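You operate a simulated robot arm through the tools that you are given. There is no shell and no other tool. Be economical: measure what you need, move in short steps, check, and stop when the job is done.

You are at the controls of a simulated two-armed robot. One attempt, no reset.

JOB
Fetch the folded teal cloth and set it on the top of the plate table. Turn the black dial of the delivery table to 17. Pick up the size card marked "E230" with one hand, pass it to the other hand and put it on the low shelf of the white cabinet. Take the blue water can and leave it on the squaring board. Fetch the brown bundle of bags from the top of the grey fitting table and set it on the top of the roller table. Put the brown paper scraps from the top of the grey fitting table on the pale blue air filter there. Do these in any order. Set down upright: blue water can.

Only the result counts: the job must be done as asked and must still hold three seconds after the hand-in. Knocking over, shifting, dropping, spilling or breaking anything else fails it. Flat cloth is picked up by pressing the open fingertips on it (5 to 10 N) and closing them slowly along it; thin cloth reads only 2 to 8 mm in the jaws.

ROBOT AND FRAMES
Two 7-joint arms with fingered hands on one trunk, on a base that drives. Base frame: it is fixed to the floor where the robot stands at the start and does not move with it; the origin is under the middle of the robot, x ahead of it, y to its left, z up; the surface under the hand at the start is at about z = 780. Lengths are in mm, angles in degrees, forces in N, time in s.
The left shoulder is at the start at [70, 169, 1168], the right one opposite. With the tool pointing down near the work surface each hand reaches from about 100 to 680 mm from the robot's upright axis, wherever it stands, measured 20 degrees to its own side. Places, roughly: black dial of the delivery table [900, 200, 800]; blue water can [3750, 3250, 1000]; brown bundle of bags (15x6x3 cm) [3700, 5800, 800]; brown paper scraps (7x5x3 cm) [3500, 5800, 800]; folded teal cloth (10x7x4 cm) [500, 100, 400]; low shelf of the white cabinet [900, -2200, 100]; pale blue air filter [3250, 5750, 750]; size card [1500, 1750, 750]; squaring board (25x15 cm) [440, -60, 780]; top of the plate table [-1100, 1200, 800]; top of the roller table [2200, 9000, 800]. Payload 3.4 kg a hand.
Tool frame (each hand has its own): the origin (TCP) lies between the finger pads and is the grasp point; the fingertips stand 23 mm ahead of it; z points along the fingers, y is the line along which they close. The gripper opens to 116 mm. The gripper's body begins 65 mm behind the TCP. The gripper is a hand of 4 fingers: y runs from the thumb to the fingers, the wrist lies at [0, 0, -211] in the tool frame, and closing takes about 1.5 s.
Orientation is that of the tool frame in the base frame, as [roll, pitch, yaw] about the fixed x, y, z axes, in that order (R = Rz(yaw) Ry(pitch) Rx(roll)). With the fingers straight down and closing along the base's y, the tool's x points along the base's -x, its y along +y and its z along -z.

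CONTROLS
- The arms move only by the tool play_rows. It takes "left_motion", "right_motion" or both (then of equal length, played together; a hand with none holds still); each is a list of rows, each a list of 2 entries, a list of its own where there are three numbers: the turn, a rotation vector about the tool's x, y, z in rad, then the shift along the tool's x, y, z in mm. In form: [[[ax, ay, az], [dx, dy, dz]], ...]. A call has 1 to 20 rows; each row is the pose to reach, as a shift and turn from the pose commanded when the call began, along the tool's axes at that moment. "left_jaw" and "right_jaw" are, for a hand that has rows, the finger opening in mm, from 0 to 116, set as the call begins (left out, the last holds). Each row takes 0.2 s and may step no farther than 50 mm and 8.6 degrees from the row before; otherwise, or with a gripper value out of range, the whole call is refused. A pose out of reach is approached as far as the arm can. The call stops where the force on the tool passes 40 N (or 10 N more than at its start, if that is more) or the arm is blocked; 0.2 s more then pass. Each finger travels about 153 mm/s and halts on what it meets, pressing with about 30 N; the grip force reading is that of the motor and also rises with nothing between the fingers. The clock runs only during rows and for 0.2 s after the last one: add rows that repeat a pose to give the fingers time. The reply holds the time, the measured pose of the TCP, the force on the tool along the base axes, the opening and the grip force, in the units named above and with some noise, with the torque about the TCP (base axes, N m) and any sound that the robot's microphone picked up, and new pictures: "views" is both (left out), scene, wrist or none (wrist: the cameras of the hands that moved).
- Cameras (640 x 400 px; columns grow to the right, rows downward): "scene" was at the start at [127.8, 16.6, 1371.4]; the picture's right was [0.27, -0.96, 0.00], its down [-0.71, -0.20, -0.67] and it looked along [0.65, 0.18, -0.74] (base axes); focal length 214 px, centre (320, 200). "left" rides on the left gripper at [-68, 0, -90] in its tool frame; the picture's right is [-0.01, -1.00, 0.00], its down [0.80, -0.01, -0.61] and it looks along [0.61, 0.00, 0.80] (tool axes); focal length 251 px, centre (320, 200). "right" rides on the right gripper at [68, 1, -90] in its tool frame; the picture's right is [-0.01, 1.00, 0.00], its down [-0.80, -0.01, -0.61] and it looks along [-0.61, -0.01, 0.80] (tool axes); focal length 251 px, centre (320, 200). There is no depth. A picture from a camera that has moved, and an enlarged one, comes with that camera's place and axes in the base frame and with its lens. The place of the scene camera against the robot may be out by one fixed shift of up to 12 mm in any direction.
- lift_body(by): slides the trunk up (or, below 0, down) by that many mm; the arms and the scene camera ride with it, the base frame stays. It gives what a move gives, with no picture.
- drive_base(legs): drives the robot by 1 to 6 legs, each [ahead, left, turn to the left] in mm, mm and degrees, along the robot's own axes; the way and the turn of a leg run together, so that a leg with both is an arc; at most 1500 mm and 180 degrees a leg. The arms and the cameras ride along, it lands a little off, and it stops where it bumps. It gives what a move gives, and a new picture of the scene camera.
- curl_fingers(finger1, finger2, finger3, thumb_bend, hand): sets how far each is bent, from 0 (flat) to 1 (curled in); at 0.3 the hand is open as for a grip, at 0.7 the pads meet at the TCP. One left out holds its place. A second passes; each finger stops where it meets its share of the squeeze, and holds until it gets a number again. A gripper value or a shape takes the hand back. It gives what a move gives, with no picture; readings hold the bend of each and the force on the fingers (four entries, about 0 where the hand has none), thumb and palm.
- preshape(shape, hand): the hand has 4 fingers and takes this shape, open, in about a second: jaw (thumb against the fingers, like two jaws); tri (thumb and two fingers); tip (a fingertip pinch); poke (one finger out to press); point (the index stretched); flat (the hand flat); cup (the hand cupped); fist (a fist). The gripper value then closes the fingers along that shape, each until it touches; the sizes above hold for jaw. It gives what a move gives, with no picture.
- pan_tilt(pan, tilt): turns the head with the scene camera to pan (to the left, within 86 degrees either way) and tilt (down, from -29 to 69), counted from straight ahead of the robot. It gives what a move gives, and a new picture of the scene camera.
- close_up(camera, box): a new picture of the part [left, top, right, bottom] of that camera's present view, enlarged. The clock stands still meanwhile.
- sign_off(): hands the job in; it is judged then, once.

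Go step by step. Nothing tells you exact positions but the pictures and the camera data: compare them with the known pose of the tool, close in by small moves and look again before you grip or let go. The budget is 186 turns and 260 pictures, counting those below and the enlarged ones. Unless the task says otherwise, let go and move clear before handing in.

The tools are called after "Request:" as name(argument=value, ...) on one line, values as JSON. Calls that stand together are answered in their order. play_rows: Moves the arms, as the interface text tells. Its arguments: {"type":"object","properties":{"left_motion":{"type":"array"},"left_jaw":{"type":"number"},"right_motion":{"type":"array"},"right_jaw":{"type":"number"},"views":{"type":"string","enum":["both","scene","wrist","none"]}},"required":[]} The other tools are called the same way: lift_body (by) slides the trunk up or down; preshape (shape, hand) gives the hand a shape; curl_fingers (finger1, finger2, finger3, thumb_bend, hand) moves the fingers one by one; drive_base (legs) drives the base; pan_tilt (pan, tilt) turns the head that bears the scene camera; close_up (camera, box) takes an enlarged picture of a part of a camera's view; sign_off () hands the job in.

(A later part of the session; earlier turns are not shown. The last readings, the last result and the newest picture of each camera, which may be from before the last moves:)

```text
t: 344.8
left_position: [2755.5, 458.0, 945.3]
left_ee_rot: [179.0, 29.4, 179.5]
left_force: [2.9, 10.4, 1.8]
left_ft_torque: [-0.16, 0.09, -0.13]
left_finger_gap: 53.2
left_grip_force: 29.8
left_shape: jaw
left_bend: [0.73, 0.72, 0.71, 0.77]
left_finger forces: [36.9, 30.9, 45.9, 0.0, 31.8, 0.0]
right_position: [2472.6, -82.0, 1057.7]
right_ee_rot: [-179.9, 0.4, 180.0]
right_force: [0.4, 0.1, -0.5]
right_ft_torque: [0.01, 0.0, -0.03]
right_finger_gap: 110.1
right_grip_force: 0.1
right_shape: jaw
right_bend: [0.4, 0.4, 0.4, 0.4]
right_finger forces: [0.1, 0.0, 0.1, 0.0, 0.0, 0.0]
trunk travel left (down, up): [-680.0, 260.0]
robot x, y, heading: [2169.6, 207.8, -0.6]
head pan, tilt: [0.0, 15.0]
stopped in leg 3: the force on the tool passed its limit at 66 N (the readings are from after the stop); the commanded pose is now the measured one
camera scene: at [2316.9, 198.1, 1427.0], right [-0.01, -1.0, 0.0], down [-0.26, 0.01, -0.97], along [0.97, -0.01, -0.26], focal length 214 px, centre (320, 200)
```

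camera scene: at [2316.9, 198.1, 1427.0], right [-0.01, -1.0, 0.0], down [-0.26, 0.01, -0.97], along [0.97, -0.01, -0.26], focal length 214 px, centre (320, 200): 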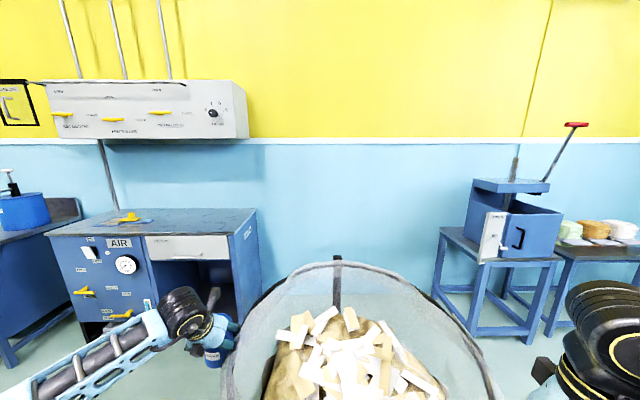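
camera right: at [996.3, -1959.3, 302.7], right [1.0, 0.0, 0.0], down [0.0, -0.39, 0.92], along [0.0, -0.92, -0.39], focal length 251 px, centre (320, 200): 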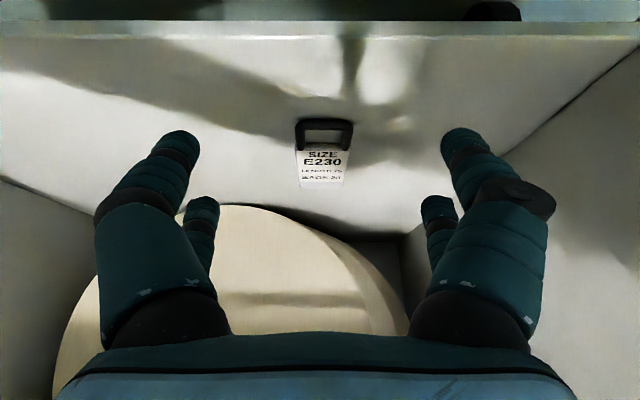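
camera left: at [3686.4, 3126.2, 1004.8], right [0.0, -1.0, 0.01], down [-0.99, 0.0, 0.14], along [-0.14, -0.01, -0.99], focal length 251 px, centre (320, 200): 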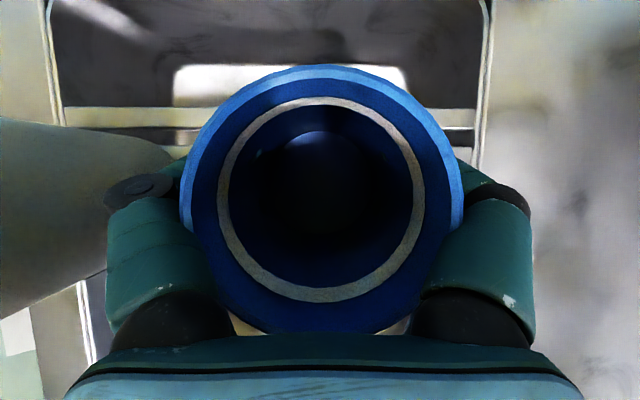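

The can in the left hand touched the scrap bin. I'll step away from it, back off further from the bin, and check.

Request:
drive_base(legs=[[0, 90, 0], [-370, 0, 0]])

Request:
close_up(camera="left", box=[0, 0, 640, 400])

```text
t: 347.9
left_position: [2385.8, 555.4, 945.6]
left_ee_rot: [179.2, 29.3, 179.7]
left_force: [-0.6, 0.4, -0.8]
left_ft_torque: [0.04, -0.01, 0.01]
left_finger_gap: 53.2
left_grip_force: 30.1
left_shape: jaw
left_bend: [0.73, 0.72, 0.71, 0.77]
left_finger forces: [35.6, 29.9, 32.0, 0.0, 32.8, 0.1]
right_position: [2106.5, 15.5, 1058.3]
right_ee_rot: [-179.7, 0.3, -179.8]
right_force: [-0.6, -0.6, -0.6]
right_ft_torque: [-0.02, 0.0, -0.02]
right_finger_gap: 110.2
right_grip_force: 0.1
right_shape: jaw
right_bend: [0.4, 0.4, 0.4, 0.4]
right_finger forces: [0.0, 0.0, 0.1, 0.1, 0.0, 0.0]
trunk travel left (down, up): [-680.0, 260.0]
robot x, y, heading: [1804.3, 303.8, -0.4]
head pan, tilt: [0.0, 15.0]
camera scene: at [1949.1, 296.3, 1426.9], right [-0.01, -1.0, 0.0], down [-0.26, 0.0, -0.97], along [0.97, -0.01, -0.26], focal length 214 px, centre (320, 200)
```

scene: 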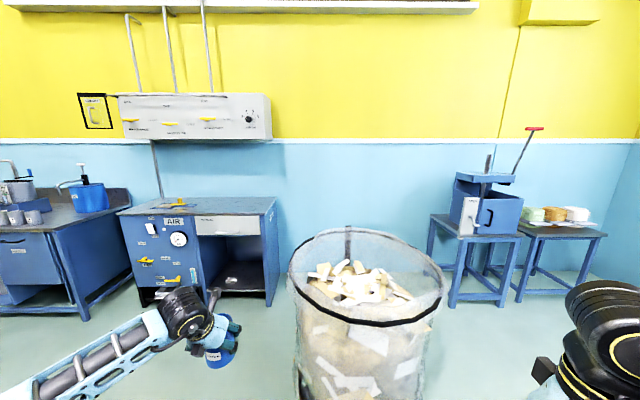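

```text
1.00 times, centred on (320, 200) of left (not enlarged: the box is as wide or as high as the picture)
camera zoom: at [2403.7, 554.3, 1055.2], right [0.01, -1.0, -0.01], down [-0.99, -0.01, 0.14], along [-0.14, 0.01, -0.99], focal length 251 px, centre (320, 200)
```

zoom: 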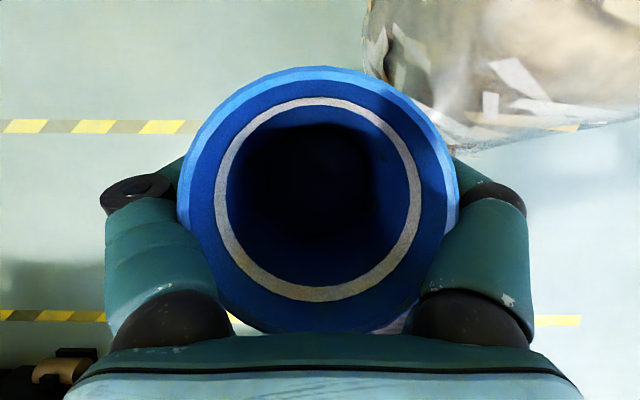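

The can is still held firmly. The bin reaches to about x=2375, so I'll raise the trunk, back up, turn right to face -y, go past the table, then turn round to face its right side.

Request:
lift_body(by=200)

Request:
drive_base(legs=[[-160, 0, 0], [0, 0, -90], [1060, 0, 0], [0, -845, 0], [0, 0, -180]])

Request:
pan_tilt(pan=15, tilt=50)

```text
t: 350.0
left_position: [2385.2, 554.6, 1143.8]
left_ee_rot: [179.3, 29.2, 179.6]
left_force: [0.0, -0.4, -1.1]
left_ft_torque: [0.0, -0.02, -0.03]
left_finger_gap: 53.4
left_grip_force: 30.1
left_shape: jaw
left_bend: [0.73, 0.72, 0.71, 0.77]
left_finger forces: [35.6, 30.0, 32.1, 0.0, 32.8, 0.1]
right_position: [2105.5, 15.6, 1257.9]
right_ee_rot: [-179.7, 0.4, -179.9]
right_force: [0.6, -0.6, 0.4]
right_ft_torque: [0.01, -0.01, 0.0]
right_finger_gap: 109.9
right_grip_force: 0.1
right_shape: jaw
right_bend: [0.4, 0.4, 0.4, 0.4]
right_finger forces: [0.0, 0.0, 0.1, 0.0, 0.0, 0.0]
trunk travel left (down, up): [-880.0, 60.0]
robot x, y, heading: [1802.8, 298.8, -0.4]
head pan, tilt: [0.0, 15.0]
```

```text
t: 371.8
left_position: [542.0, -143.3, 1143.9]
left_ee_rot: [179.3, 29.3, -92.4]
left_force: [0.1, -0.9, -0.3]
left_ft_torque: [-0.07, -0.01, -0.03]
left_finger_gap: 52.9
left_grip_force: 30.3
left_shape: jaw
left_bend: [0.73, 0.72, 0.71, 0.77]
left_finger forces: [33.6, 30.1, 30.1, 0.1, 31.2, 0.1]
right_position: [1069.9, -442.6, 1258.4]
right_ee_rot: [-179.8, 0.3, -91.8]
right_force: [-0.6, 0.4, -0.2]
right_ft_torque: [-0.01, 0.02, 0.02]
right_finger_gap: 109.7
right_grip_force: 0.1
right_shape: jaw
right_bend: [0.4, 0.4, 0.4, 0.4]
right_finger forces: [0.0, 0.1, 0.0, 0.0, 0.0, 0.0]
trunk travel left (down, up): [-880.0, 60.0]
robot x, y, heading: [773.3, -736.1, 87.2]
head pan, tilt: [0.0, 15.0]
camera scene: at [781.7, -595.1, 1627.0], right [1.0, -0.05, 0.0], down [-0.01, -0.26, -0.97], along [0.04, 0.96, -0.26], focal length 214 px, centre (320, 200)
```

scene: 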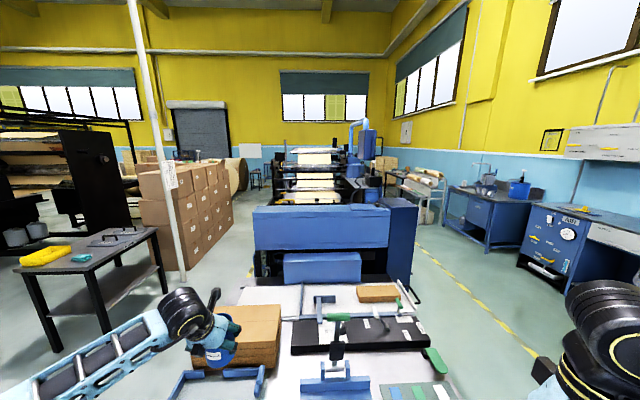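

```text
t: 372.9
left_position: [541.7, -142.5, 1144.3]
left_ee_rot: [179.3, 29.3, -92.4]
left_force: [0.6, 0.1, -1.2]
left_ft_torque: [-0.01, -0.02, 0.03]
left_finger_gap: 52.8
left_grip_force: 29.8
left_shape: jaw
left_bend: [0.73, 0.72, 0.71, 0.77]
left_finger forces: [33.6, 30.0, 30.2, 0.0, 31.2, 0.0]
right_position: [1071.9, -442.8, 1257.4]
right_ee_rot: [-179.8, 0.4, -92.0]
right_force: [0.6, 0.5, -0.5]
right_ft_torque: [-0.02, 0.02, 0.0]
right_finger_gap: 110.2
right_grip_force: 0.0
right_shape: jaw
right_bend: [0.4, 0.4, 0.4, 0.4]
right_finger forces: [0.1, 0.0, 0.1, 0.1, 0.0, 0.0]
trunk travel left (down, up): [-880.0, 60.0]
robot x, y, heading: [775.6, -734.8, 87.2]
head pan, tilt: [15.0, 50.0]
camera scene: at [761.1, -613.3, 1573.3], right [0.98, 0.21, 0.0], down [0.16, -0.75, -0.64], along [-0.14, 0.63, -0.77], focal length 214 px, centre (320, 200)
```

scene: 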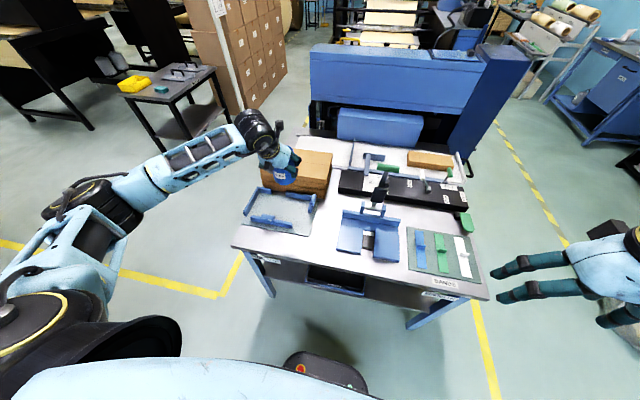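

Request:
close_up(camera="scene", box=[225, 145, 345, 245])

```text
4.00 times, centred on (285, 195) of scene
camera zoom: at [761.1, -613.3, 1573.3], right [0.98, 0.21, 0.0], down [0.16, -0.75, -0.64], along [-0.14, 0.63, -0.77], focal length 858 px, centre (460, 220)
```

zoom: 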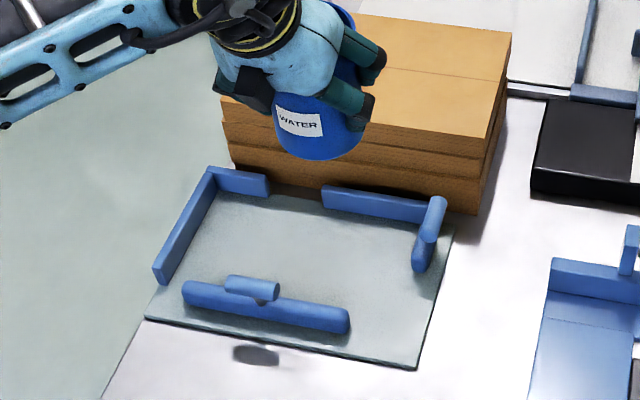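

The board's free area is about x 320–575, y −120…+15. I'll move so the can is over about (445, −52) and lower most of the way.

Request:
drive_base(legs=[[85, 97, 0]])

Request:
lift_body(by=-265)

Request:
close_up(camera="left", box=[0, 0, 640, 400])

Request:
close_up(camera="scene", box=[200, 120, 440, 300])

```text
t: 374.1
left_position: [451.2, -53.8, 1146.7]
left_ee_rot: [179.2, 29.4, -92.6]
left_force: [0.6, 0.2, -1.3]
left_ft_torque: [0.02, 0.01, -0.02]
left_finger_gap: 53.3
left_grip_force: 30.2
left_shape: jaw
left_bend: [0.73, 0.72, 0.71, 0.77]
left_finger forces: [33.6, 30.0, 30.1, 0.0, 31.2, 0.1]
right_position: [980.5, -355.4, 1257.4]
right_ee_rot: [-180.0, 0.4, -91.9]
right_force: [0.3, 0.4, -0.3]
right_ft_torque: [0.01, 0.05, -0.02]
right_finger_gap: 109.7
right_grip_force: 0.0
right_shape: jaw
right_bend: [0.4, 0.4, 0.4, 0.4]
right_finger forces: [0.0, 0.1, 0.1, 0.0, 0.1, 0.0]
trunk travel left (down, up): [-880.0, 60.0]
robot x, y, heading: [679.7, -644.9, 87.2]
head pan, tilt: [15.0, 50.0]
camera scene: at [669.8, -526.1, 1573.5], right [0.98, 0.21, 0.0], down [0.16, -0.75, -0.64], along [-0.14, 0.63, -0.77], focal length 214 px, centre (320, 200)
```

scene: 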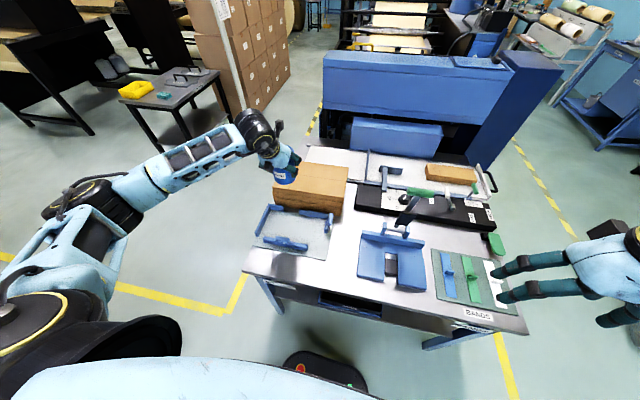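

```text
t: 376.8
left_position: [449.6, -52.5, 878.4]
left_ee_rot: [179.2, 29.4, -92.5]
left_force: [-0.6, -0.3, 0.3]
left_ft_torque: [0.04, -0.03, -0.03]
left_finger_gap: 53.2
left_grip_force: 29.9
left_shape: jaw
left_bend: [0.73, 0.72, 0.71, 0.77]
left_finger forces: [33.6, 30.1, 30.0, 0.1, 31.3, 0.1]
right_position: [978.3, -353.7, 992.2]
right_ee_rot: [-179.8, 0.4, -91.8]
right_force: [-0.8, -0.8, -0.2]
right_ft_torque: [-0.01, -0.01, 0.03]
right_finger_gap: 109.8
right_grip_force: 0.0
right_shape: jaw
right_bend: [0.4, 0.4, 0.4, 0.4]
right_finger forces: [0.0, 0.1, 0.1, 0.0, 0.1, 0.0]
trunk travel left (down, up): [-615.0, 325.0]
robot x, y, heading: [679.4, -639.8, 87.3]
head pan, tilt: [15.0, 50.0]
```

```text
1.00 times, centred on (320, 200) of left (not enlarged: the box is as wide or as high as the picture)
camera zoom: at [450.9, -37.0, 990.6], right [1.0, -0.03, -0.01], down [-0.03, -0.99, 0.14], along [-0.01, -0.14, -0.99], focal length 251 px, centre (320, 200)
```

zoom: 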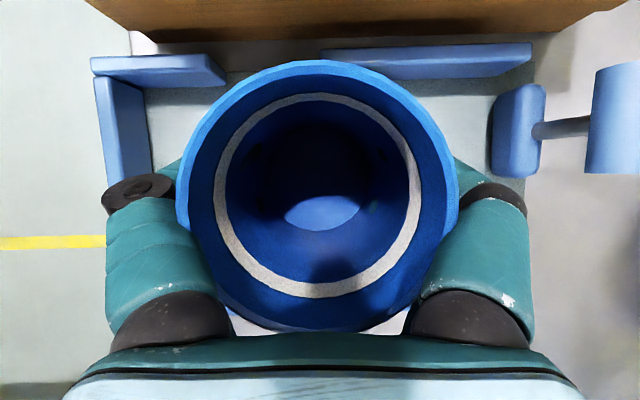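

```text
2.22 times, centred on (320, 210) of scene
camera zoom: at [667.2, -523.9, 1308.3], right [0.98, 0.21, 0.0], down [0.16, -0.75, -0.64], along [-0.14, 0.63, -0.77], focal length 477 px, centre (320, 178)
```

zoom: 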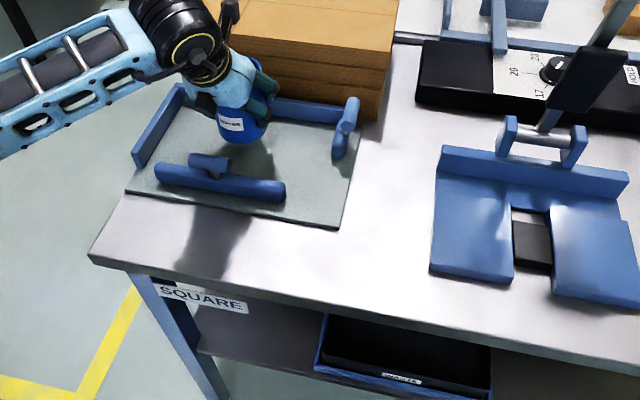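

The can is over the free area of the board. Lowering gently until it touches.

Request:
play_rows(left_motion=[[[0, 0, 0], [7, 0, 13]], [[0, 0, 0], [12, 0, 22]], [[0, 0, 0], [14, 0, 25]], [[0, 0, 0], [15.5, 0, 27.5]], [[0, 0, 0], [17, 0, 30]]], views="none")

```text
t: 378.0
left_position: [449.1, -52.8, 845.3]
left_ee_rot: [179.3, 29.3, -92.4]
left_force: [-0.2, -0.2, -0.1]
left_ft_torque: [0.03, 0.0, -0.03]
left_finger_gap: 52.9
left_grip_force: 29.5
left_shape: jaw
left_bend: [0.73, 0.72, 0.71, 0.77]
left_finger forces: [33.6, 30.1, 30.1, 0.1, 31.2, 0.0]
right_position: [978.4, -353.7, 992.2]
right_ee_rot: [-179.8, 0.4, -91.9]
right_force: [-0.1, -0.2, 0.3]
right_ft_torque: [0.0, 0.02, -0.01]
right_finger_gap: 109.8
right_grip_force: 0.2
right_shape: jaw
right_bend: [0.4, 0.4, 0.4, 0.4]
right_finger forces: [0.1, 0.0, 0.0, 0.0, 0.0, 0.1]
trunk travel left (down, up): [-615.0, 325.0]
robot x, y, heading: [677.8, -644.0, 87.0]
head pan, tilt: [15.0, 50.0]
```

Request:
play_rows(left_motion=[[[0, 0, 0], [1, 0, 1.7]], [[0, 0, 0], [2, 0, 3.5]], [[0, 0, 0], [3, 0, 5.2]], [[0, 0, 0], [4, 0, 7]], [[0, 0, 0], [5, 0, 8.7]], [[0, 0, 0], [6, 0, 10.5]]], views="none")

```text
t: 379.3
left_position: [448.6, -51.3, 841.2]
left_ee_rot: [179.5, 30.3, -92.3]
left_force: [-1.8, -5.4, 18.7]
left_ft_torque: [-0.66, -0.39, -0.14]
left_finger_gap: 53.2
left_grip_force: 29.9
left_shape: jaw
left_bend: [0.73, 0.73, 0.72, 0.77]
left_finger forces: [36.3, 33.0, 33.7, 0.0, 31.1, 0.0]
right_position: [978.0, -355.7, 993.2]
right_ee_rot: [-179.8, 0.4, -91.9]
right_force: [-0.6, 0.7, 0.8]
right_ft_torque: [-0.01, 0.02, -0.03]
right_finger_gap: 109.8
right_grip_force: 0.1
right_shape: jaw
right_bend: [0.4, 0.4, 0.4, 0.4]
right_finger forces: [0.0, 0.1, 0.0, 0.0, 0.0, 0.0]
trunk travel left (down, up): [-615.0, 325.0]
robot x, y, heading: [680.5, -644.2, 87.1]
head pan, tilt: [15.0, 50.0]
stopped in row 6 (left hand): the force on the tool passed its limit at 42 N (the readings are from after the stop); the commanded pose is now the measured one
```

Contact. Easing off 2 mm, opening, then retracting up along the tool.

Request:
play_rows(left_motion=[[[0, 0, 0], [-1, 0, -2]], [[0, 0, 0], [-1, 0, -2]], [[0, 0, 0], [-1, 0, -2]], [[0, 0, 0], [-1, 0, -2]], [[0, 0, 0], [-1, 0, -2]]], left_jaw=102, views="wrist")

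```text
t: 380.5
left_position: [446.6, -51.0, 841.3]
left_ee_rot: [179.4, 29.8, -92.3]
left_force: [-1.1, -0.6, 0.1]
left_ft_torque: [0.0, 0.03, -0.01]
left_finger_gap: 101.8
left_grip_force: 0.1
left_shape: jaw
left_bend: [0.5, 0.5, 0.5, 0.5]
left_finger forces: [0.3, 0.0, 0.0, 0.0, 0.2, 0.0]
right_position: [976.3, -352.4, 993.7]
right_ee_rot: [-179.8, 0.4, -92.0]
right_force: [-0.5, 0.4, 0.7]
right_ft_torque: [0.02, 0.01, 0.03]
right_finger_gap: 110.1
right_grip_force: 0.1
right_shape: jaw
right_bend: [0.4, 0.4, 0.4, 0.4]
right_finger forces: [0.0, 0.0, 0.0, 0.0, 0.0, 0.0]
trunk travel left (down, up): [-615.0, 325.0]
robot x, y, heading: [680.5, -642.9, 87.3]
head pan, tilt: [15.0, 50.0]
camera left: at [449.8, -35.6, 951.5], right [1.0, -0.03, -0.01], down [-0.03, -0.99, 0.13], along [-0.01, -0.13, -0.99], focal length 251 px, centre (320, 200)
```

left: 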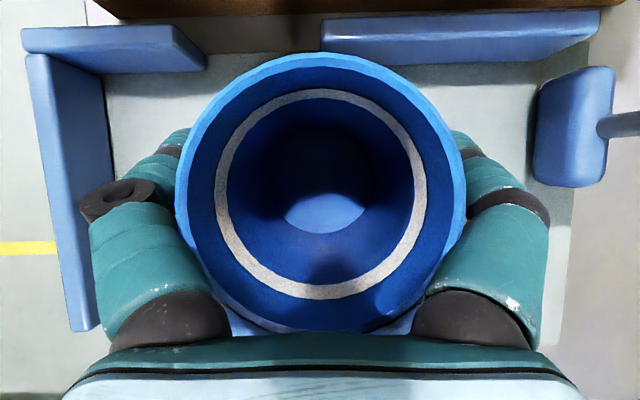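

The can stands on the board. Raising straight up with the trunk and checking.

Request:
lift_body(by=200)

Request:
close_up(camera="left", box=[0, 0, 640, 400])

```text
t: 382.7
left_position: [448.0, -51.0, 1040.3]
left_ee_rot: [179.4, 29.7, -92.4]
left_force: [0.3, 1.1, 0.3]
left_ft_torque: [0.0, -0.03, -0.02]
left_finger_gap: 101.6
left_grip_force: 0.1
left_shape: jaw
left_bend: [0.5, 0.5, 0.5, 0.5]
left_finger forces: [0.0, 0.1, 0.0, 0.1, 0.0, 0.0]
right_position: [977.8, -353.4, 1193.0]
right_ee_rot: [-179.9, 0.3, -91.9]
right_force: [0.5, -0.7, -0.4]
right_ft_torque: [0.02, 0.03, 0.03]
right_finger_gap: 109.9
right_grip_force: 0.0
right_shape: jaw
right_bend: [0.4, 0.4, 0.4, 0.4]
right_finger forces: [0.0, 0.0, 0.1, 0.1, 0.1, 0.1]
trunk travel left (down, up): [-815.0, 125.0]
robot x, y, heading: [677.6, -643.6, 87.2]
head pan, tilt: [15.0, 50.0]
```

```text
1.00 times, centred on (320, 200) of left (not enlarged: the box is as wide or as high as the picture)
camera zoom: at [449.7, -35.5, 1151.6], right [1.0, -0.03, -0.01], down [-0.03, -0.99, 0.13], along [-0.01, -0.13, -0.99], focal length 251 px, centre (320, 200)
```

zoom: 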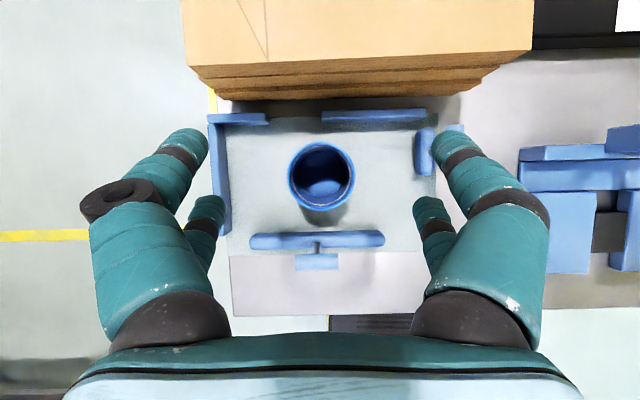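

The can stands upright on the squaring board. Now the fitting table: tuck the left hand tool-down, back off and drive up the aisle.

Request:
play_rows(left_motion=[[[0, 0.086, 0], [36, 0, -20]], [[0, 0.172, 0], [72, 0, -41]], [[0, 0.258, 0], [108, 0, -61]], [[0, 0.344, 0], [145, 0, -81]], [[0, 0.43, 0], [181, 0, -102]], [[0, 0.516, 0], [217, 0, -122]]], left_jaw=116, views="none")

Request:
drive_base(legs=[[-130, 0, 2.8], [0, -1400, 0], [1500, 0, 0], [1500, 0, 0], [1500, 0, 0], [700, 0, 0]])

Request:
pan_tilt(pan=-40, tilt=25)

```text
t: 384.1
left_position: [439.6, -299.7, 1038.1]
left_ee_rot: [179.4, 0.3, -91.9]
left_force: [0.6, 1.0, -0.5]
left_ft_torque: [0.02, -0.04, 0.03]
left_finger_gap: 115.9
left_grip_force: 0.0
left_shape: jaw
left_bend: [0.3, 0.3, 0.3, 0.3]
left_finger forces: [0.0, 0.1, 0.1, 0.0, 0.0, 0.0]
right_position: [977.7, -355.0, 1192.8]
right_ee_rot: [-179.9, 0.4, -91.9]
right_force: [0.0, 0.0, -0.3]
right_ft_torque: [-0.02, 0.01, -0.03]
right_finger_gap: 110.0
right_grip_force: 0.1
right_shape: jaw
right_bend: [0.4, 0.4, 0.4, 0.4]
right_finger forces: [0.0, 0.0, 0.1, 0.0, 0.1, 0.0]
trunk travel left (down, up): [-815.0, 125.0]
robot x, y, heading: [683.7, -646.1, 87.5]
head pan, tilt: [15.0, 50.0]
```

```text
t: 407.2
left_position: [1776.0, 2626.6, 1044.8]
left_ee_rot: [179.1, 1.1, -88.9]
left_force: [0.6, 0.1, -0.1]
left_ft_torque: [0.02, 0.03, -0.02]
left_finger_gap: 116.0
left_grip_force: 0.0
left_shape: jaw
left_bend: [0.3, 0.3, 0.3, 0.3]
left_finger forces: [0.1, 0.1, 0.0, 0.0, 0.1, 0.0]
right_position: [2319.2, 2597.8, 1198.1]
right_ee_rot: [-179.8, 1.4, -88.9]
right_force: [-1.2, -0.3, -0.2]
right_ft_torque: [-0.01, 0.01, 0.03]
right_finger_gap: 110.1
right_grip_force: 0.0
right_shape: jaw
right_bend: [0.4, 0.4, 0.4, 0.4]
right_finger forces: [0.0, 0.0, 0.0, 0.0, 0.1, 0.1]
trunk travel left (down, up): [-815.0, 125.0]
robot x, y, heading: [2032.7, 2313.7, 90.2]
head pan, tilt: [15.0, 50.0]
stopped in leg 5: the robot was blocked; the commanded pose is now the measured one
camera scene: at [2018.8, 2405.2, 1510.6], right [0.96, 0.26, 0.0], down [0.2, -0.73, -0.66], along [-0.17, 0.63, -0.75], focal length 214 px, centre (320, 200)
```

scene: 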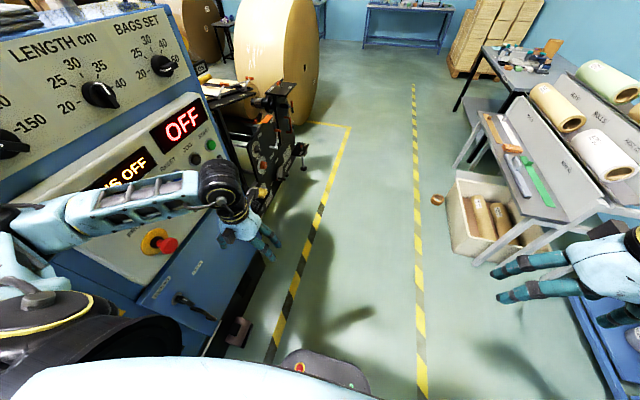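

```text
t: 408.5
left_position: [1778.8, 2625.7, 1043.2]
left_ee_rot: [179.3, 1.4, -89.2]
left_force: [0.5, 0.2, -0.4]
left_ft_torque: [0.0, 0.0, -0.01]
left_finger_gap: 115.8
left_grip_force: 0.1
left_shape: jaw
left_bend: [0.3, 0.3, 0.3, 0.3]
left_finger forces: [0.0, 0.0, 0.0, 0.0, 0.1, 0.0]
right_position: [2320.1, 2593.8, 1199.2]
right_ee_rot: [-179.9, 1.6, -89.0]
right_force: [-0.1, 0.1, 0.1]
right_ft_torque: [0.0, 0.0, 0.03]
right_finger_gap: 110.1
right_grip_force: 0.0
right_shape: jaw
right_bend: [0.4, 0.4, 0.4, 0.4]
right_finger forces: [0.0, 0.1, 0.0, 0.1, 0.1, 0.1]
trunk travel left (down, up): [-815.0, 125.0]
robot x, y, heading: [2030.3, 2313.0, 90.2]
head pan, tilt: [-40.0, 25.0]
camera scene: at [2097.5, 2397.9, 1548.1], right [0.77, -0.64, -0.02], down [-0.27, -0.3, -0.91], along [0.58, 0.71, -0.41], focal length 214 px, centre (320, 200)
```

scene: 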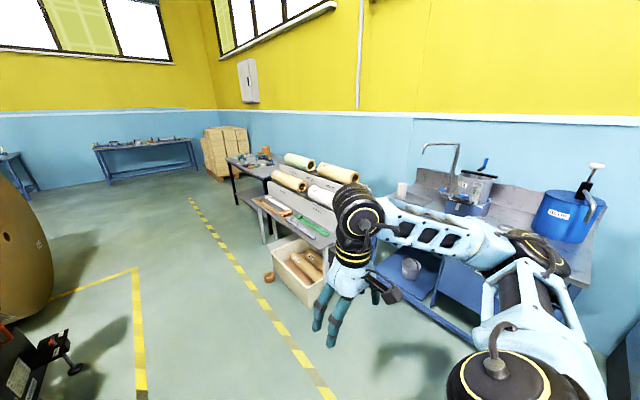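

The left arm brushed the press console. I'll back up, shift 230 mm right, and continue.

Request:
drive_base(legs=[[-80, 0, 0], [0, -250, 0], [1500, 0, 0], [900, 0, 0]])

Request:
pan_tilt(pan=-35, tilt=30)

```text
t: 422.4
left_position: [2049.9, 4985.3, 1036.4]
left_ee_rot: [179.1, 0.2, -90.9]
left_force: [-0.2, -0.1, -0.2]
left_ft_torque: [-0.02, -0.01, 0.0]
left_finger_gap: 115.9
left_grip_force: 0.0
left_shape: jaw
left_bend: [0.3, 0.3, 0.3, 0.3]
left_finger forces: [0.0, 0.0, 0.0, 0.0, 0.0, 0.0]
right_position: [2590.3, 4942.7, 1193.0]
right_ee_rot: [-179.8, 0.4, -90.8]
right_force: [0.1, 0.1, -0.2]
right_ft_torque: [0.03, 0.0, 0.03]
right_finger_gap: 109.8
right_grip_force: 0.0
right_shape: jaw
right_bend: [0.4, 0.4, 0.4, 0.4]
right_finger forces: [0.1, 0.0, 0.1, 0.0, 0.0, 0.0]
trunk travel left (down, up): [-815.0, 125.0]
robot x, y, heading: [2295.4, 4647.9, 88.3]
head pan, tilt: [-40.0, 25.0]
camera scene: at [2361.7, 4759.8, 1545.9], right [0.75, -0.66, 0.0], down [-0.28, -0.32, -0.91], along [0.6, 0.68, -0.42], focal length 214 px, centre (320, 200)
```

scene: 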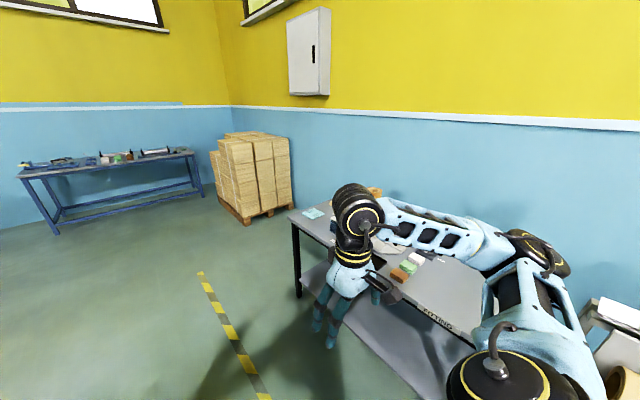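

```text
t: 423.0
left_position: [2049.3, 4986.3, 1036.0]
left_ee_rot: [179.3, 0.0, -91.0]
left_force: [0.0, 0.3, -0.8]
left_ft_torque: [0.0, 0.02, -0.03]
left_finger_gap: 116.1
left_grip_force: 0.0
left_shape: jaw
left_bend: [0.3, 0.3, 0.3, 0.3]
left_finger forces: [0.0, 0.0, 0.0, 0.1, 0.1, 0.0]
right_position: [2589.3, 4942.5, 1192.7]
right_ee_rot: [-179.9, 0.3, -90.8]
right_force: [-0.8, 0.2, -0.1]
right_ft_torque: [0.03, -0.02, 0.01]
right_finger_gap: 110.1
right_grip_force: 0.0
right_shape: jaw
right_bend: [0.4, 0.4, 0.4, 0.4]
right_finger forces: [0.1, 0.0, 0.0, 0.0, 0.0, 0.0]
trunk travel left (down, up): [-815.0, 125.0]
robot x, y, heading: [2297.4, 4644.5, 88.4]
head pan, tilt: [-35.0, 30.0]
camera scene: at [2354.5, 4764.3, 1537.8], right [0.8, -0.6, 0.0], down [-0.3, -0.4, -0.87], along [0.52, 0.7, -0.5], focal length 214 px, centre (320, 200)
```

scene: 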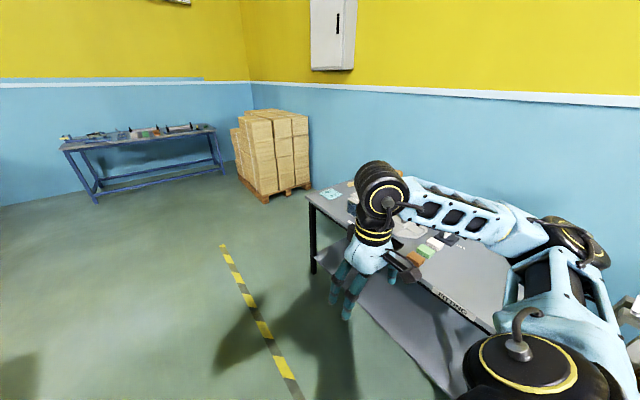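

The fitting table is along the wall on the right. I'll go alongside and face it.

Request:
drive_base(legs=[[850, 0, 0], [0, 0, -88.5]])

Request:
pan_tilt(pan=0, tilt=35)

```text
t: 431.3
left_position: [2653.4, 5745.1, 1035.6]
left_ee_rot: [179.5, 0.2, -179.1]
left_force: [0.4, 0.3, 0.7]
left_ft_torque: [-0.02, 0.0, -0.02]
left_finger_gap: 115.8
left_grip_force: 0.0
left_shape: jaw
left_bend: [0.3, 0.3, 0.3, 0.3]
left_finger forces: [0.0, 0.0, 0.1, 0.0, 0.0, 0.0]
right_position: [2626.4, 5202.6, 1192.2]
right_ee_rot: [-179.8, 0.3, -179.1]
right_force: [0.1, -0.8, -0.5]
right_ft_torque: [0.01, 0.01, 0.03]
right_finger_gap: 110.0
right_grip_force: 0.0
right_shape: jaw
right_bend: [0.4, 0.4, 0.4, 0.4]
right_finger forces: [0.0, 0.0, 0.0, 0.0, 0.0, 0.0]
trunk travel left (down, up): [-815.0, 125.0]
robot x, y, heading: [2320.7, 5488.4, 0.2]
head pan, tilt: [-35.0, 30.0]
camera scene: at [2446.7, 5429.7, 1537.8], right [-0.57, -0.82, 0.0], down [-0.41, 0.29, -0.87], along [0.71, -0.49, -0.5], focal length 214 px, centre (320, 200)
```

scene: 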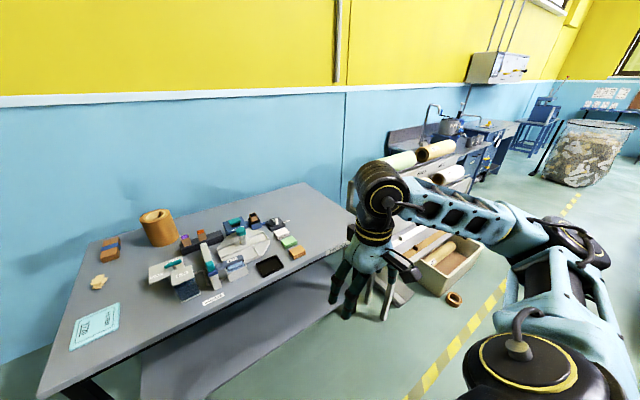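

```text
t: 432.3
left_position: [2654.2, 5743.2, 1037.1]
left_ee_rot: [179.3, 0.1, -179.1]
left_force: [-0.8, -0.4, 0.5]
left_ft_torque: [0.02, 0.03, 0.0]
left_finger_gap: 115.9
left_grip_force: 0.0
left_shape: jaw
left_bend: [0.3, 0.3, 0.3, 0.3]
left_finger forces: [0.0, 0.0, 0.0, 0.1, 0.0, 0.1]
right_position: [2626.5, 5203.3, 1192.0]
right_ee_rot: [-179.9, 0.3, -179.1]
right_force: [-0.4, 0.1, 1.1]
right_ft_torque: [-0.02, -0.01, 0.03]
right_finger_gap: 109.8
right_grip_force: 0.0
right_shape: jaw
right_bend: [0.4, 0.4, 0.4, 0.4]
right_finger forces: [0.0, 0.1, 0.1, 0.0, 0.0, 0.1]
trunk travel left (down, up): [-815.0, 125.0]
robot x, y, heading: [2318.4, 5484.5, 0.2]
head pan, tilt: [0.0, 35.0]
camera scene: at [2460.5, 5481.3, 1530.0], right [0.0, -1.0, 0.0], down [-0.57, 0.0, -0.82], along [0.82, 0.0, -0.57], focal length 214 px, centre (320, 200)
```

scene: 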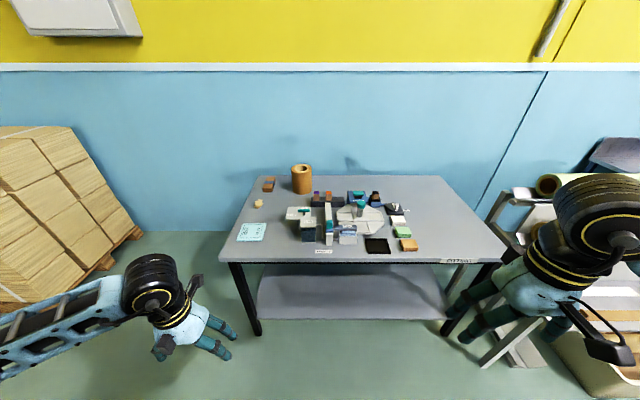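

Request:
close_up(camera="scene", box=[220, 160, 420, 270])

```text
3.20 times, centred on (320, 215) of scene
camera zoom: at [2460.5, 5481.3, 1530.0], right [0.0, -1.0, 0.0], down [-0.57, 0.0, -0.82], along [0.82, 0.0, -0.57], focal length 686 px, centre (320, 152)
```

zoom: 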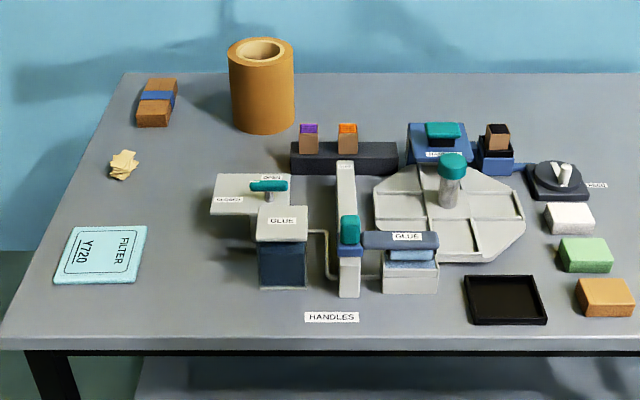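

Found: bags at about (3720,5828), scraps at (3490,5845), filter centred at (3268,5830). I'll go around to the table's left side and face it.

Request:
drive_base(legs=[[0, 860, 0], [1170, 0, 0], [0, 0, -90]])

Request:
pan_tilt(pan=0, tilt=50)

```text
t: 446.2
left_position: [3727.9, 6075.2, 1035.5]
left_ee_rot: [179.3, 0.1, 93.0]
left_force: [-0.6, 0.1, -0.8]
left_ft_torque: [0.01, 0.01, 0.0]
left_finger_gap: 116.0
left_grip_force: 0.0
left_shape: jaw
left_bend: [0.3, 0.3, 0.3, 0.3]
left_finger forces: [0.1, 0.0, 0.1, 0.1, 0.0, 0.0]
right_position: [3187.5, 6082.5, 1193.1]
right_ee_rot: [-179.8, 0.2, 93.1]
right_force: [0.2, 0.1, -0.3]
right_ft_torque: [0.01, 0.0, 0.0]
right_finger_gap: 109.7
right_grip_force: 0.1
right_shape: jaw
right_bend: [0.4, 0.4, 0.4, 0.4]
right_finger forces: [0.0, 0.1, 0.0, 0.0, 0.0, 0.0]
trunk travel left (down, up): [-815.0, 125.0]
robot x, y, heading: [3458.1, 6396.0, -87.5]
head pan, tilt: [0.0, 35.0]
camera scene: at [3465.2, 6254.1, 1530.0], right [-1.0, -0.04, 0.0], down [-0.02, 0.57, -0.82], along [0.03, -0.82, -0.57], focal length 214 px, centre (320, 200)
```

scene: 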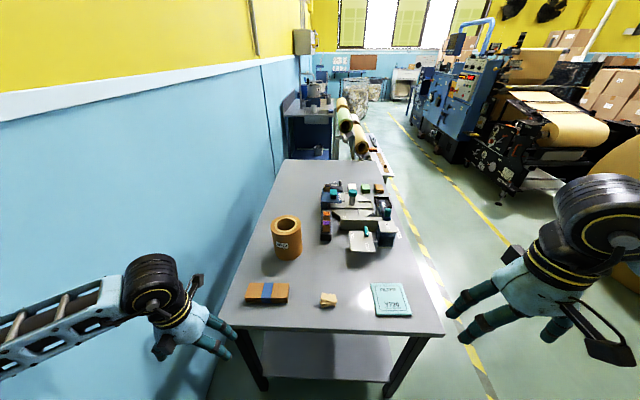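

```text
t: 446.9
left_position: [3728.8, 6074.5, 1036.8]
left_ee_rot: [179.3, 0.0, 93.0]
left_force: [0.2, 0.3, 0.2]
left_ft_torque: [0.03, -0.03, 0.01]
left_finger_gap: 116.1
left_grip_force: 0.1
left_shape: jaw
left_bend: [0.3, 0.3, 0.3, 0.3]
left_finger forces: [0.0, 0.0, 0.0, 0.0, 0.1, 0.1]
right_position: [3186.1, 6080.5, 1192.2]
right_ee_rot: [-180.0, 0.3, 93.1]
right_force: [-0.6, -0.4, 0.4]
right_ft_torque: [0.03, 0.02, 0.0]
right_finger_gap: 109.9
right_grip_force: 0.2
right_shape: jaw
right_bend: [0.4, 0.4, 0.4, 0.4]
right_finger forces: [0.0, 0.0, 0.0, 0.0, 0.0, 0.0]
trunk travel left (down, up): [-815.0, 125.0]
robot x, y, heading: [3457.6, 6398.7, -88.0]
head pan, tilt: [0.0, 50.0]
camera scene: at [3464.5, 6265.1, 1508.3], right [-1.0, -0.04, 0.0], down [-0.03, 0.77, -0.64], along [0.03, -0.64, -0.77], focal length 214 px, centre (320, 200)
```

scene: 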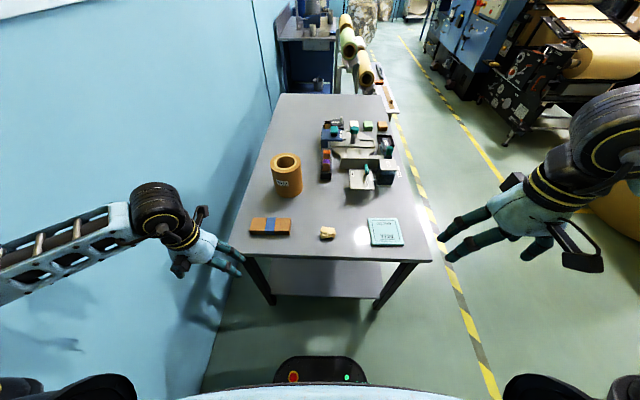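

A good view of all three. First the scraps: lower the trunk and bring the right hand over them.

Request:
lift_body(by=-200)

Request:
play_rows(right_motion=[[[0, 0, 0], [-32, 33, 0]], [[0, 0, 0], [-65, 66, 0]], [[0, 0, 0], [-97, 99, 10]], [[0, 0, 0], [-130, 131, 20]], [[0, 0, 0], [-162, 164, 35]], [[0, 0, 0], [-194, 197, 50]], [[0, 0, 0], [-227, 230, 65]], [[0, 0, 0], [-255, 262, 80]]], right_jaw=100, views="wrist")

```text
t: 449.1
left_position: [3728.8, 6074.1, 836.6]
left_ee_rot: [179.3, 0.0, 93.1]
left_force: [0.2, -0.4, 0.0]
left_ft_torque: [0.03, -0.02, 0.0]
left_finger_gap: 115.9
left_grip_force: 0.1
left_shape: jaw
left_bend: [0.3, 0.3, 0.3, 0.3]
left_finger forces: [0.0, 0.1, 0.0, 0.0, 0.0, 0.0]
right_position: [3186.1, 6082.1, 992.3]
right_ee_rot: [-179.9, 0.4, 93.1]
right_force: [-0.6, 0.8, -0.2]
right_ft_torque: [0.0, 0.03, 0.01]
right_finger_gap: 109.7
right_grip_force: 0.0
right_shape: jaw
right_bend: [0.4, 0.4, 0.4, 0.4]
right_finger forces: [0.0, 0.1, 0.0, 0.0, 0.0, 0.1]
trunk travel left (down, up): [-615.0, 325.0]
robot x, y, heading: [3459.2, 6396.0, -87.7]
head pan, tilt: [0.0, 50.0]
```

```text
t: 450.9
left_position: [3729.8, 6073.5, 836.7]
left_ee_rot: [179.4, 0.1, 93.0]
left_force: [0.3, -0.7, 0.5]
left_ft_torque: [-0.01, 0.0, -0.03]
left_finger_gap: 116.0
left_grip_force: 0.1
left_shape: jaw
left_bend: [0.3, 0.3, 0.3, 0.3]
left_finger forces: [0.0, 0.1, 0.0, 0.0, 0.1, 0.1]
right_position: [3463.6, 5839.0, 910.7]
right_ee_rot: [-179.6, 0.3, 93.3]
right_force: [0.9, 0.4, -0.8]
right_ft_torque: [0.0, 0.05, 0.01]
right_finger_gap: 100.3
right_grip_force: 0.1
right_shape: jaw
right_bend: [0.52, 0.52, 0.52, 0.52]
right_finger forces: [0.0, 0.0, 0.0, 0.1, 0.0, 0.1]
trunk travel left (down, up): [-615.0, 325.0]
robot x, y, heading: [3460.5, 6393.8, -87.7]
head pan, tilt: [0.0, 50.0]
camera right: at [3462.1, 5908.3, 1001.6], right [1.0, 0.05, -0.01], down [0.04, -0.79, 0.61], along [0.02, -0.61, -0.79], focal length 251 px, centre (320, 200)
```

right: 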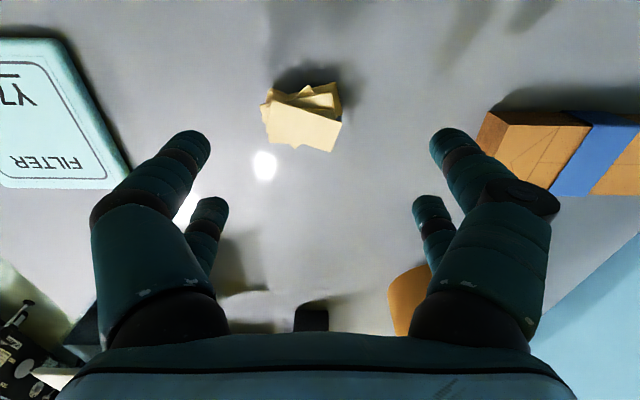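

The scraps are centred at (3449,5831). Aligning, descending and closing.

Request:
play_rows(right_motion=[[[0, 0, 0], [-7, -15, 30]], [[0, 0, 0], [-7, -15, 65]], [[0, 0, 0], [-7, -15, 90]], [[0, 0, 0], [-7, -15, 102]], [[0, 0, 0], [-7, -15, 108]]], views="wrist")

```text
t: 451.9
left_position: [3727.1, 6076.3, 837.8]
left_ee_rot: [179.4, 0.4, 92.9]
left_force: [0.0, -0.5, 0.0]
left_ft_torque: [0.02, 0.01, -0.03]
left_finger_gap: 116.3
left_grip_force: 0.1
left_shape: jaw
left_bend: [0.3, 0.3, 0.3, 0.3]
left_finger forces: [0.0, 0.0, 0.1, 0.0, 0.1, 0.0]
right_position: [3449.0, 5831.5, 820.6]
right_ee_rot: [179.8, 1.1, 93.1]
right_force: [-0.7, 7.5, 26.4]
right_ft_torque: [0.56, 0.38, -0.02]
right_finger_gap: 99.6
right_grip_force: 0.1
right_shape: jaw
right_bend: [0.54, 0.53, 0.52, 0.52]
right_finger forces: [9.6, 1.0, 2.5, 0.0, 13.3, 0.0]
trunk travel left (down, up): [-615.0, 325.0]
robot x, y, heading: [3453.7, 6396.3, -87.4]
head pan, tilt: [0.0, 50.0]
stopped in row 5 (right hand): the force on the tool passed its limit at 47 N (the readings are from after the stop); the commanded pose is now the measured one
camera right: at [3446.2, 5901.7, 911.0], right [1.0, 0.05, 0.0], down [0.03, -0.78, 0.62], along [0.03, -0.62, -0.78], focal length 251 px, centre (320, 200)
```

right: 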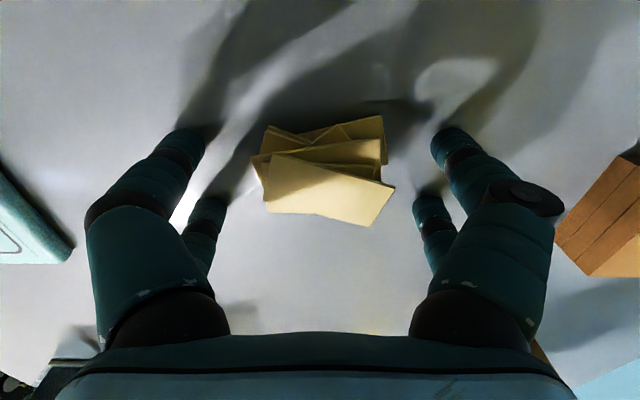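

The table top is at about 795. Raise 4 mm and close on the scraps gently.

Request:
play_rows(right_motion=[[[0, 0, 0], [0, 0, -3]], [[0, 0, 0], [0, 0, -4]], [[0, 0, 0], [0, 0, -4]], [[0, 0, 0], [0, 0, -4]], [[0, 0, 0], [0, 0, -4]], [[0, 0, 0], [0, 0, -4]], [[0, 0, 0], [0, 0, -4]]], right_jaw=15, views="none")

Request:
play_rows(right_motion=[[[0, 0, 0], [0, 0, -25]], [[0, 0, 0], [0, 0, -60]], [[0, 0, 0], [0, 0, -90]]], views="wrist")

```text
t: 453.5
left_position: [3727.3, 6076.0, 837.9]
left_ee_rot: [179.2, 0.3, 93.0]
left_force: [-0.9, 0.5, -0.6]
left_ft_torque: [-0.02, -0.03, 0.0]
left_finger_gap: 115.5
left_grip_force: 0.1
left_shape: jaw
left_bend: [0.3, 0.3, 0.3, 0.3]
left_finger forces: [0.0, 0.0, 0.1, 0.0, 0.0, 0.0]
right_position: [3447.2, 5832.0, 822.7]
right_ee_rot: [179.8, 1.0, 93.1]
right_force: [-7.5, -1.5, 23.3]
right_ft_torque: [0.43, 0.38, 0.14]
right_finger_gap: 45.4
right_grip_force: 29.9
right_shape: jaw
right_bend: [0.72, 0.8, 0.75, 0.78]
right_finger forces: [51.9, 13.1, 24.2, 0.0, 39.1, 0.0]
trunk travel left (down, up): [-615.0, 325.0]
robot x, y, heading: [3458.3, 6398.2, -87.7]
head pan, tilt: [0.0, 50.0]
```

```text
t: 454.3
left_position: [3728.4, 6073.9, 835.7]
left_ee_rot: [179.4, 0.0, 93.0]
left_force: [0.1, 1.1, 0.7]
left_ft_torque: [0.01, 0.01, 0.0]
left_finger_gap: 115.8
left_grip_force: 0.1
left_shape: jaw
left_bend: [0.3, 0.3, 0.3, 0.3]
left_finger forces: [0.1, 0.0, 0.1, 0.1, 0.0, 0.0]
right_position: [3449.6, 5829.4, 909.8]
right_ee_rot: [179.8, 0.8, 93.2]
right_force: [0.0, 0.4, -1.0]
right_ft_torque: [0.03, -0.01, -0.02]
right_finger_gap: 43.7
right_grip_force: 29.8
right_shape: jaw
right_bend: [0.71, 0.8, 0.75, 0.78]
right_finger forces: [41.5, 18.8, 21.6, 0.1, 26.4, 0.0]
trunk travel left (down, up): [-615.0, 325.0]
robot x, y, heading: [3454.2, 6394.8, -87.8]
head pan, tilt: [0.0, 50.0]
camera right: at [3445.4, 5900.4, 999.4], right [1.0, 0.04, 0.0], down [0.03, -0.79, 0.62], along [0.03, -0.62, -0.79], focal length 251 px, centre (320, 200)
```

right: 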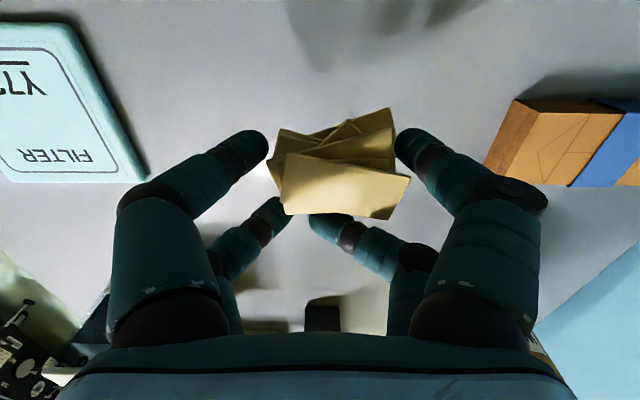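

The scraps are held. Moving over the filter (centre about (3225,5824)) and lowering.

Request:
play_rows(right_motion=[[[0, 0, 0], [0, -46, 0]], [[0, 0, 0], [-1, -93, 0]], [[0, 0, 0], [-2, -140, 0]], [[0, 0, 0], [-3, -187, 0]], [[0, 0, 0], [-4, -232, 0]], [[0, 0, 0], [-4, -232, 30]], [[0, 0, 0], [-4, -232, 55]]], views="both")

```text
t: 455.9
left_position: [3727.0, 6074.7, 837.7]
left_ee_rot: [179.4, 0.1, 93.0]
left_force: [-0.3, 0.2, -0.5]
left_ft_torque: [0.0, 0.0, 0.0]
left_finger_gap: 116.0
left_grip_force: 0.0
left_shape: jaw
left_bend: [0.3, 0.3, 0.3, 0.3]
left_finger forces: [0.0, 0.0, 0.0, 0.1, 0.0, 0.1]
right_position: [3214.5, 5813.2, 855.8]
right_ee_rot: [179.9, 0.8, 93.1]
right_force: [-0.2, 0.2, 0.0]
right_ft_torque: [-0.01, 0.01, -0.01]
right_finger_gap: 43.1
right_grip_force: 30.0
right_shape: jaw
right_bend: [0.71, 0.8, 0.75, 0.78]
right_finger forces: [41.8, 17.2, 21.8, 0.0, 25.9, 0.0]
trunk travel left (down, up): [-615.0, 325.0]
robot x, y, heading: [3458.1, 6393.1, -87.7]
head pan, tilt: [0.0, 50.0]
camera scene: at [3464.1, 6264.8, 1308.3], right [-1.0, -0.04, 0.0], down [-0.03, 0.77, -0.64], along [0.03, -0.64, -0.77], focal length 214 px, centre (320, 200)
camera right: at [3212.1, 5882.9, 945.6], right [1.0, 0.04, 0.0], down [0.03, -0.79, 0.62], along [0.03, -0.62, -0.79], focal length 251 px, centre (320, 200)
```

scene: 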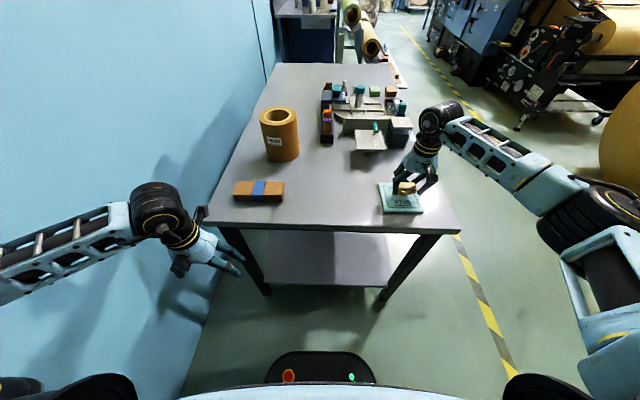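
right: 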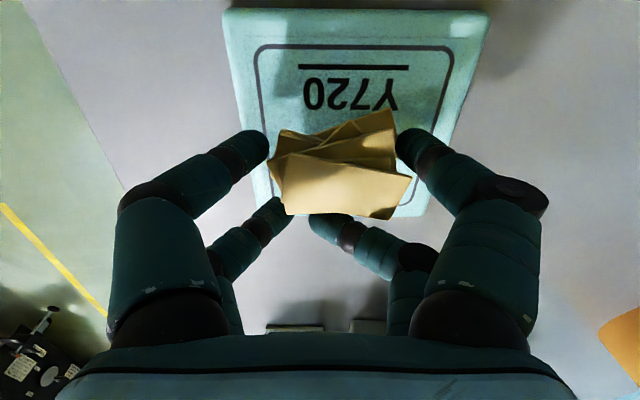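

The scraps are right over the filter's centre. Lowering to contact and releasing.

Request:
play_rows(right_motion=[[[0, 0, 0], [0, 4, 5]], [[0, 0, 0], [0, 4, 9]], [[0, 0, 0], [0, 4, 12]], [[0, 0, 0], [0, 4, 15]], [[0, 0, 0], [0, 4, 18]], [[0, 0, 0], [0, 4, 21]]], views="none")

```text
t: 457.3
left_position: [3729.0, 6074.6, 836.9]
left_ee_rot: [179.4, 0.2, 93.0]
left_force: [0.0, 0.1, -0.3]
left_ft_torque: [0.0, -0.01, 0.01]
left_finger_gap: 115.7
left_grip_force: 0.1
left_shape: jaw
left_bend: [0.3, 0.3, 0.3, 0.3]
left_finger forces: [0.0, 0.1, 0.0, 0.0, 0.1, 0.1]
right_position: [3222.1, 5813.0, 836.0]
right_ee_rot: [179.9, 0.8, 93.1]
right_force: [-0.1, -0.2, 3.6]
right_ft_torque: [0.06, 0.01, 0.02]
right_finger_gap: 43.4
right_grip_force: 29.8
right_shape: jaw
right_bend: [0.71, 0.8, 0.75, 0.78]
right_finger forces: [41.3, 17.0, 21.8, 0.1, 26.8, 0.0]
trunk travel left (down, up): [-615.0, 325.0]
robot x, y, heading: [3456.7, 6397.1, -87.5]
head pan, tilt: [0.0, 50.0]
```

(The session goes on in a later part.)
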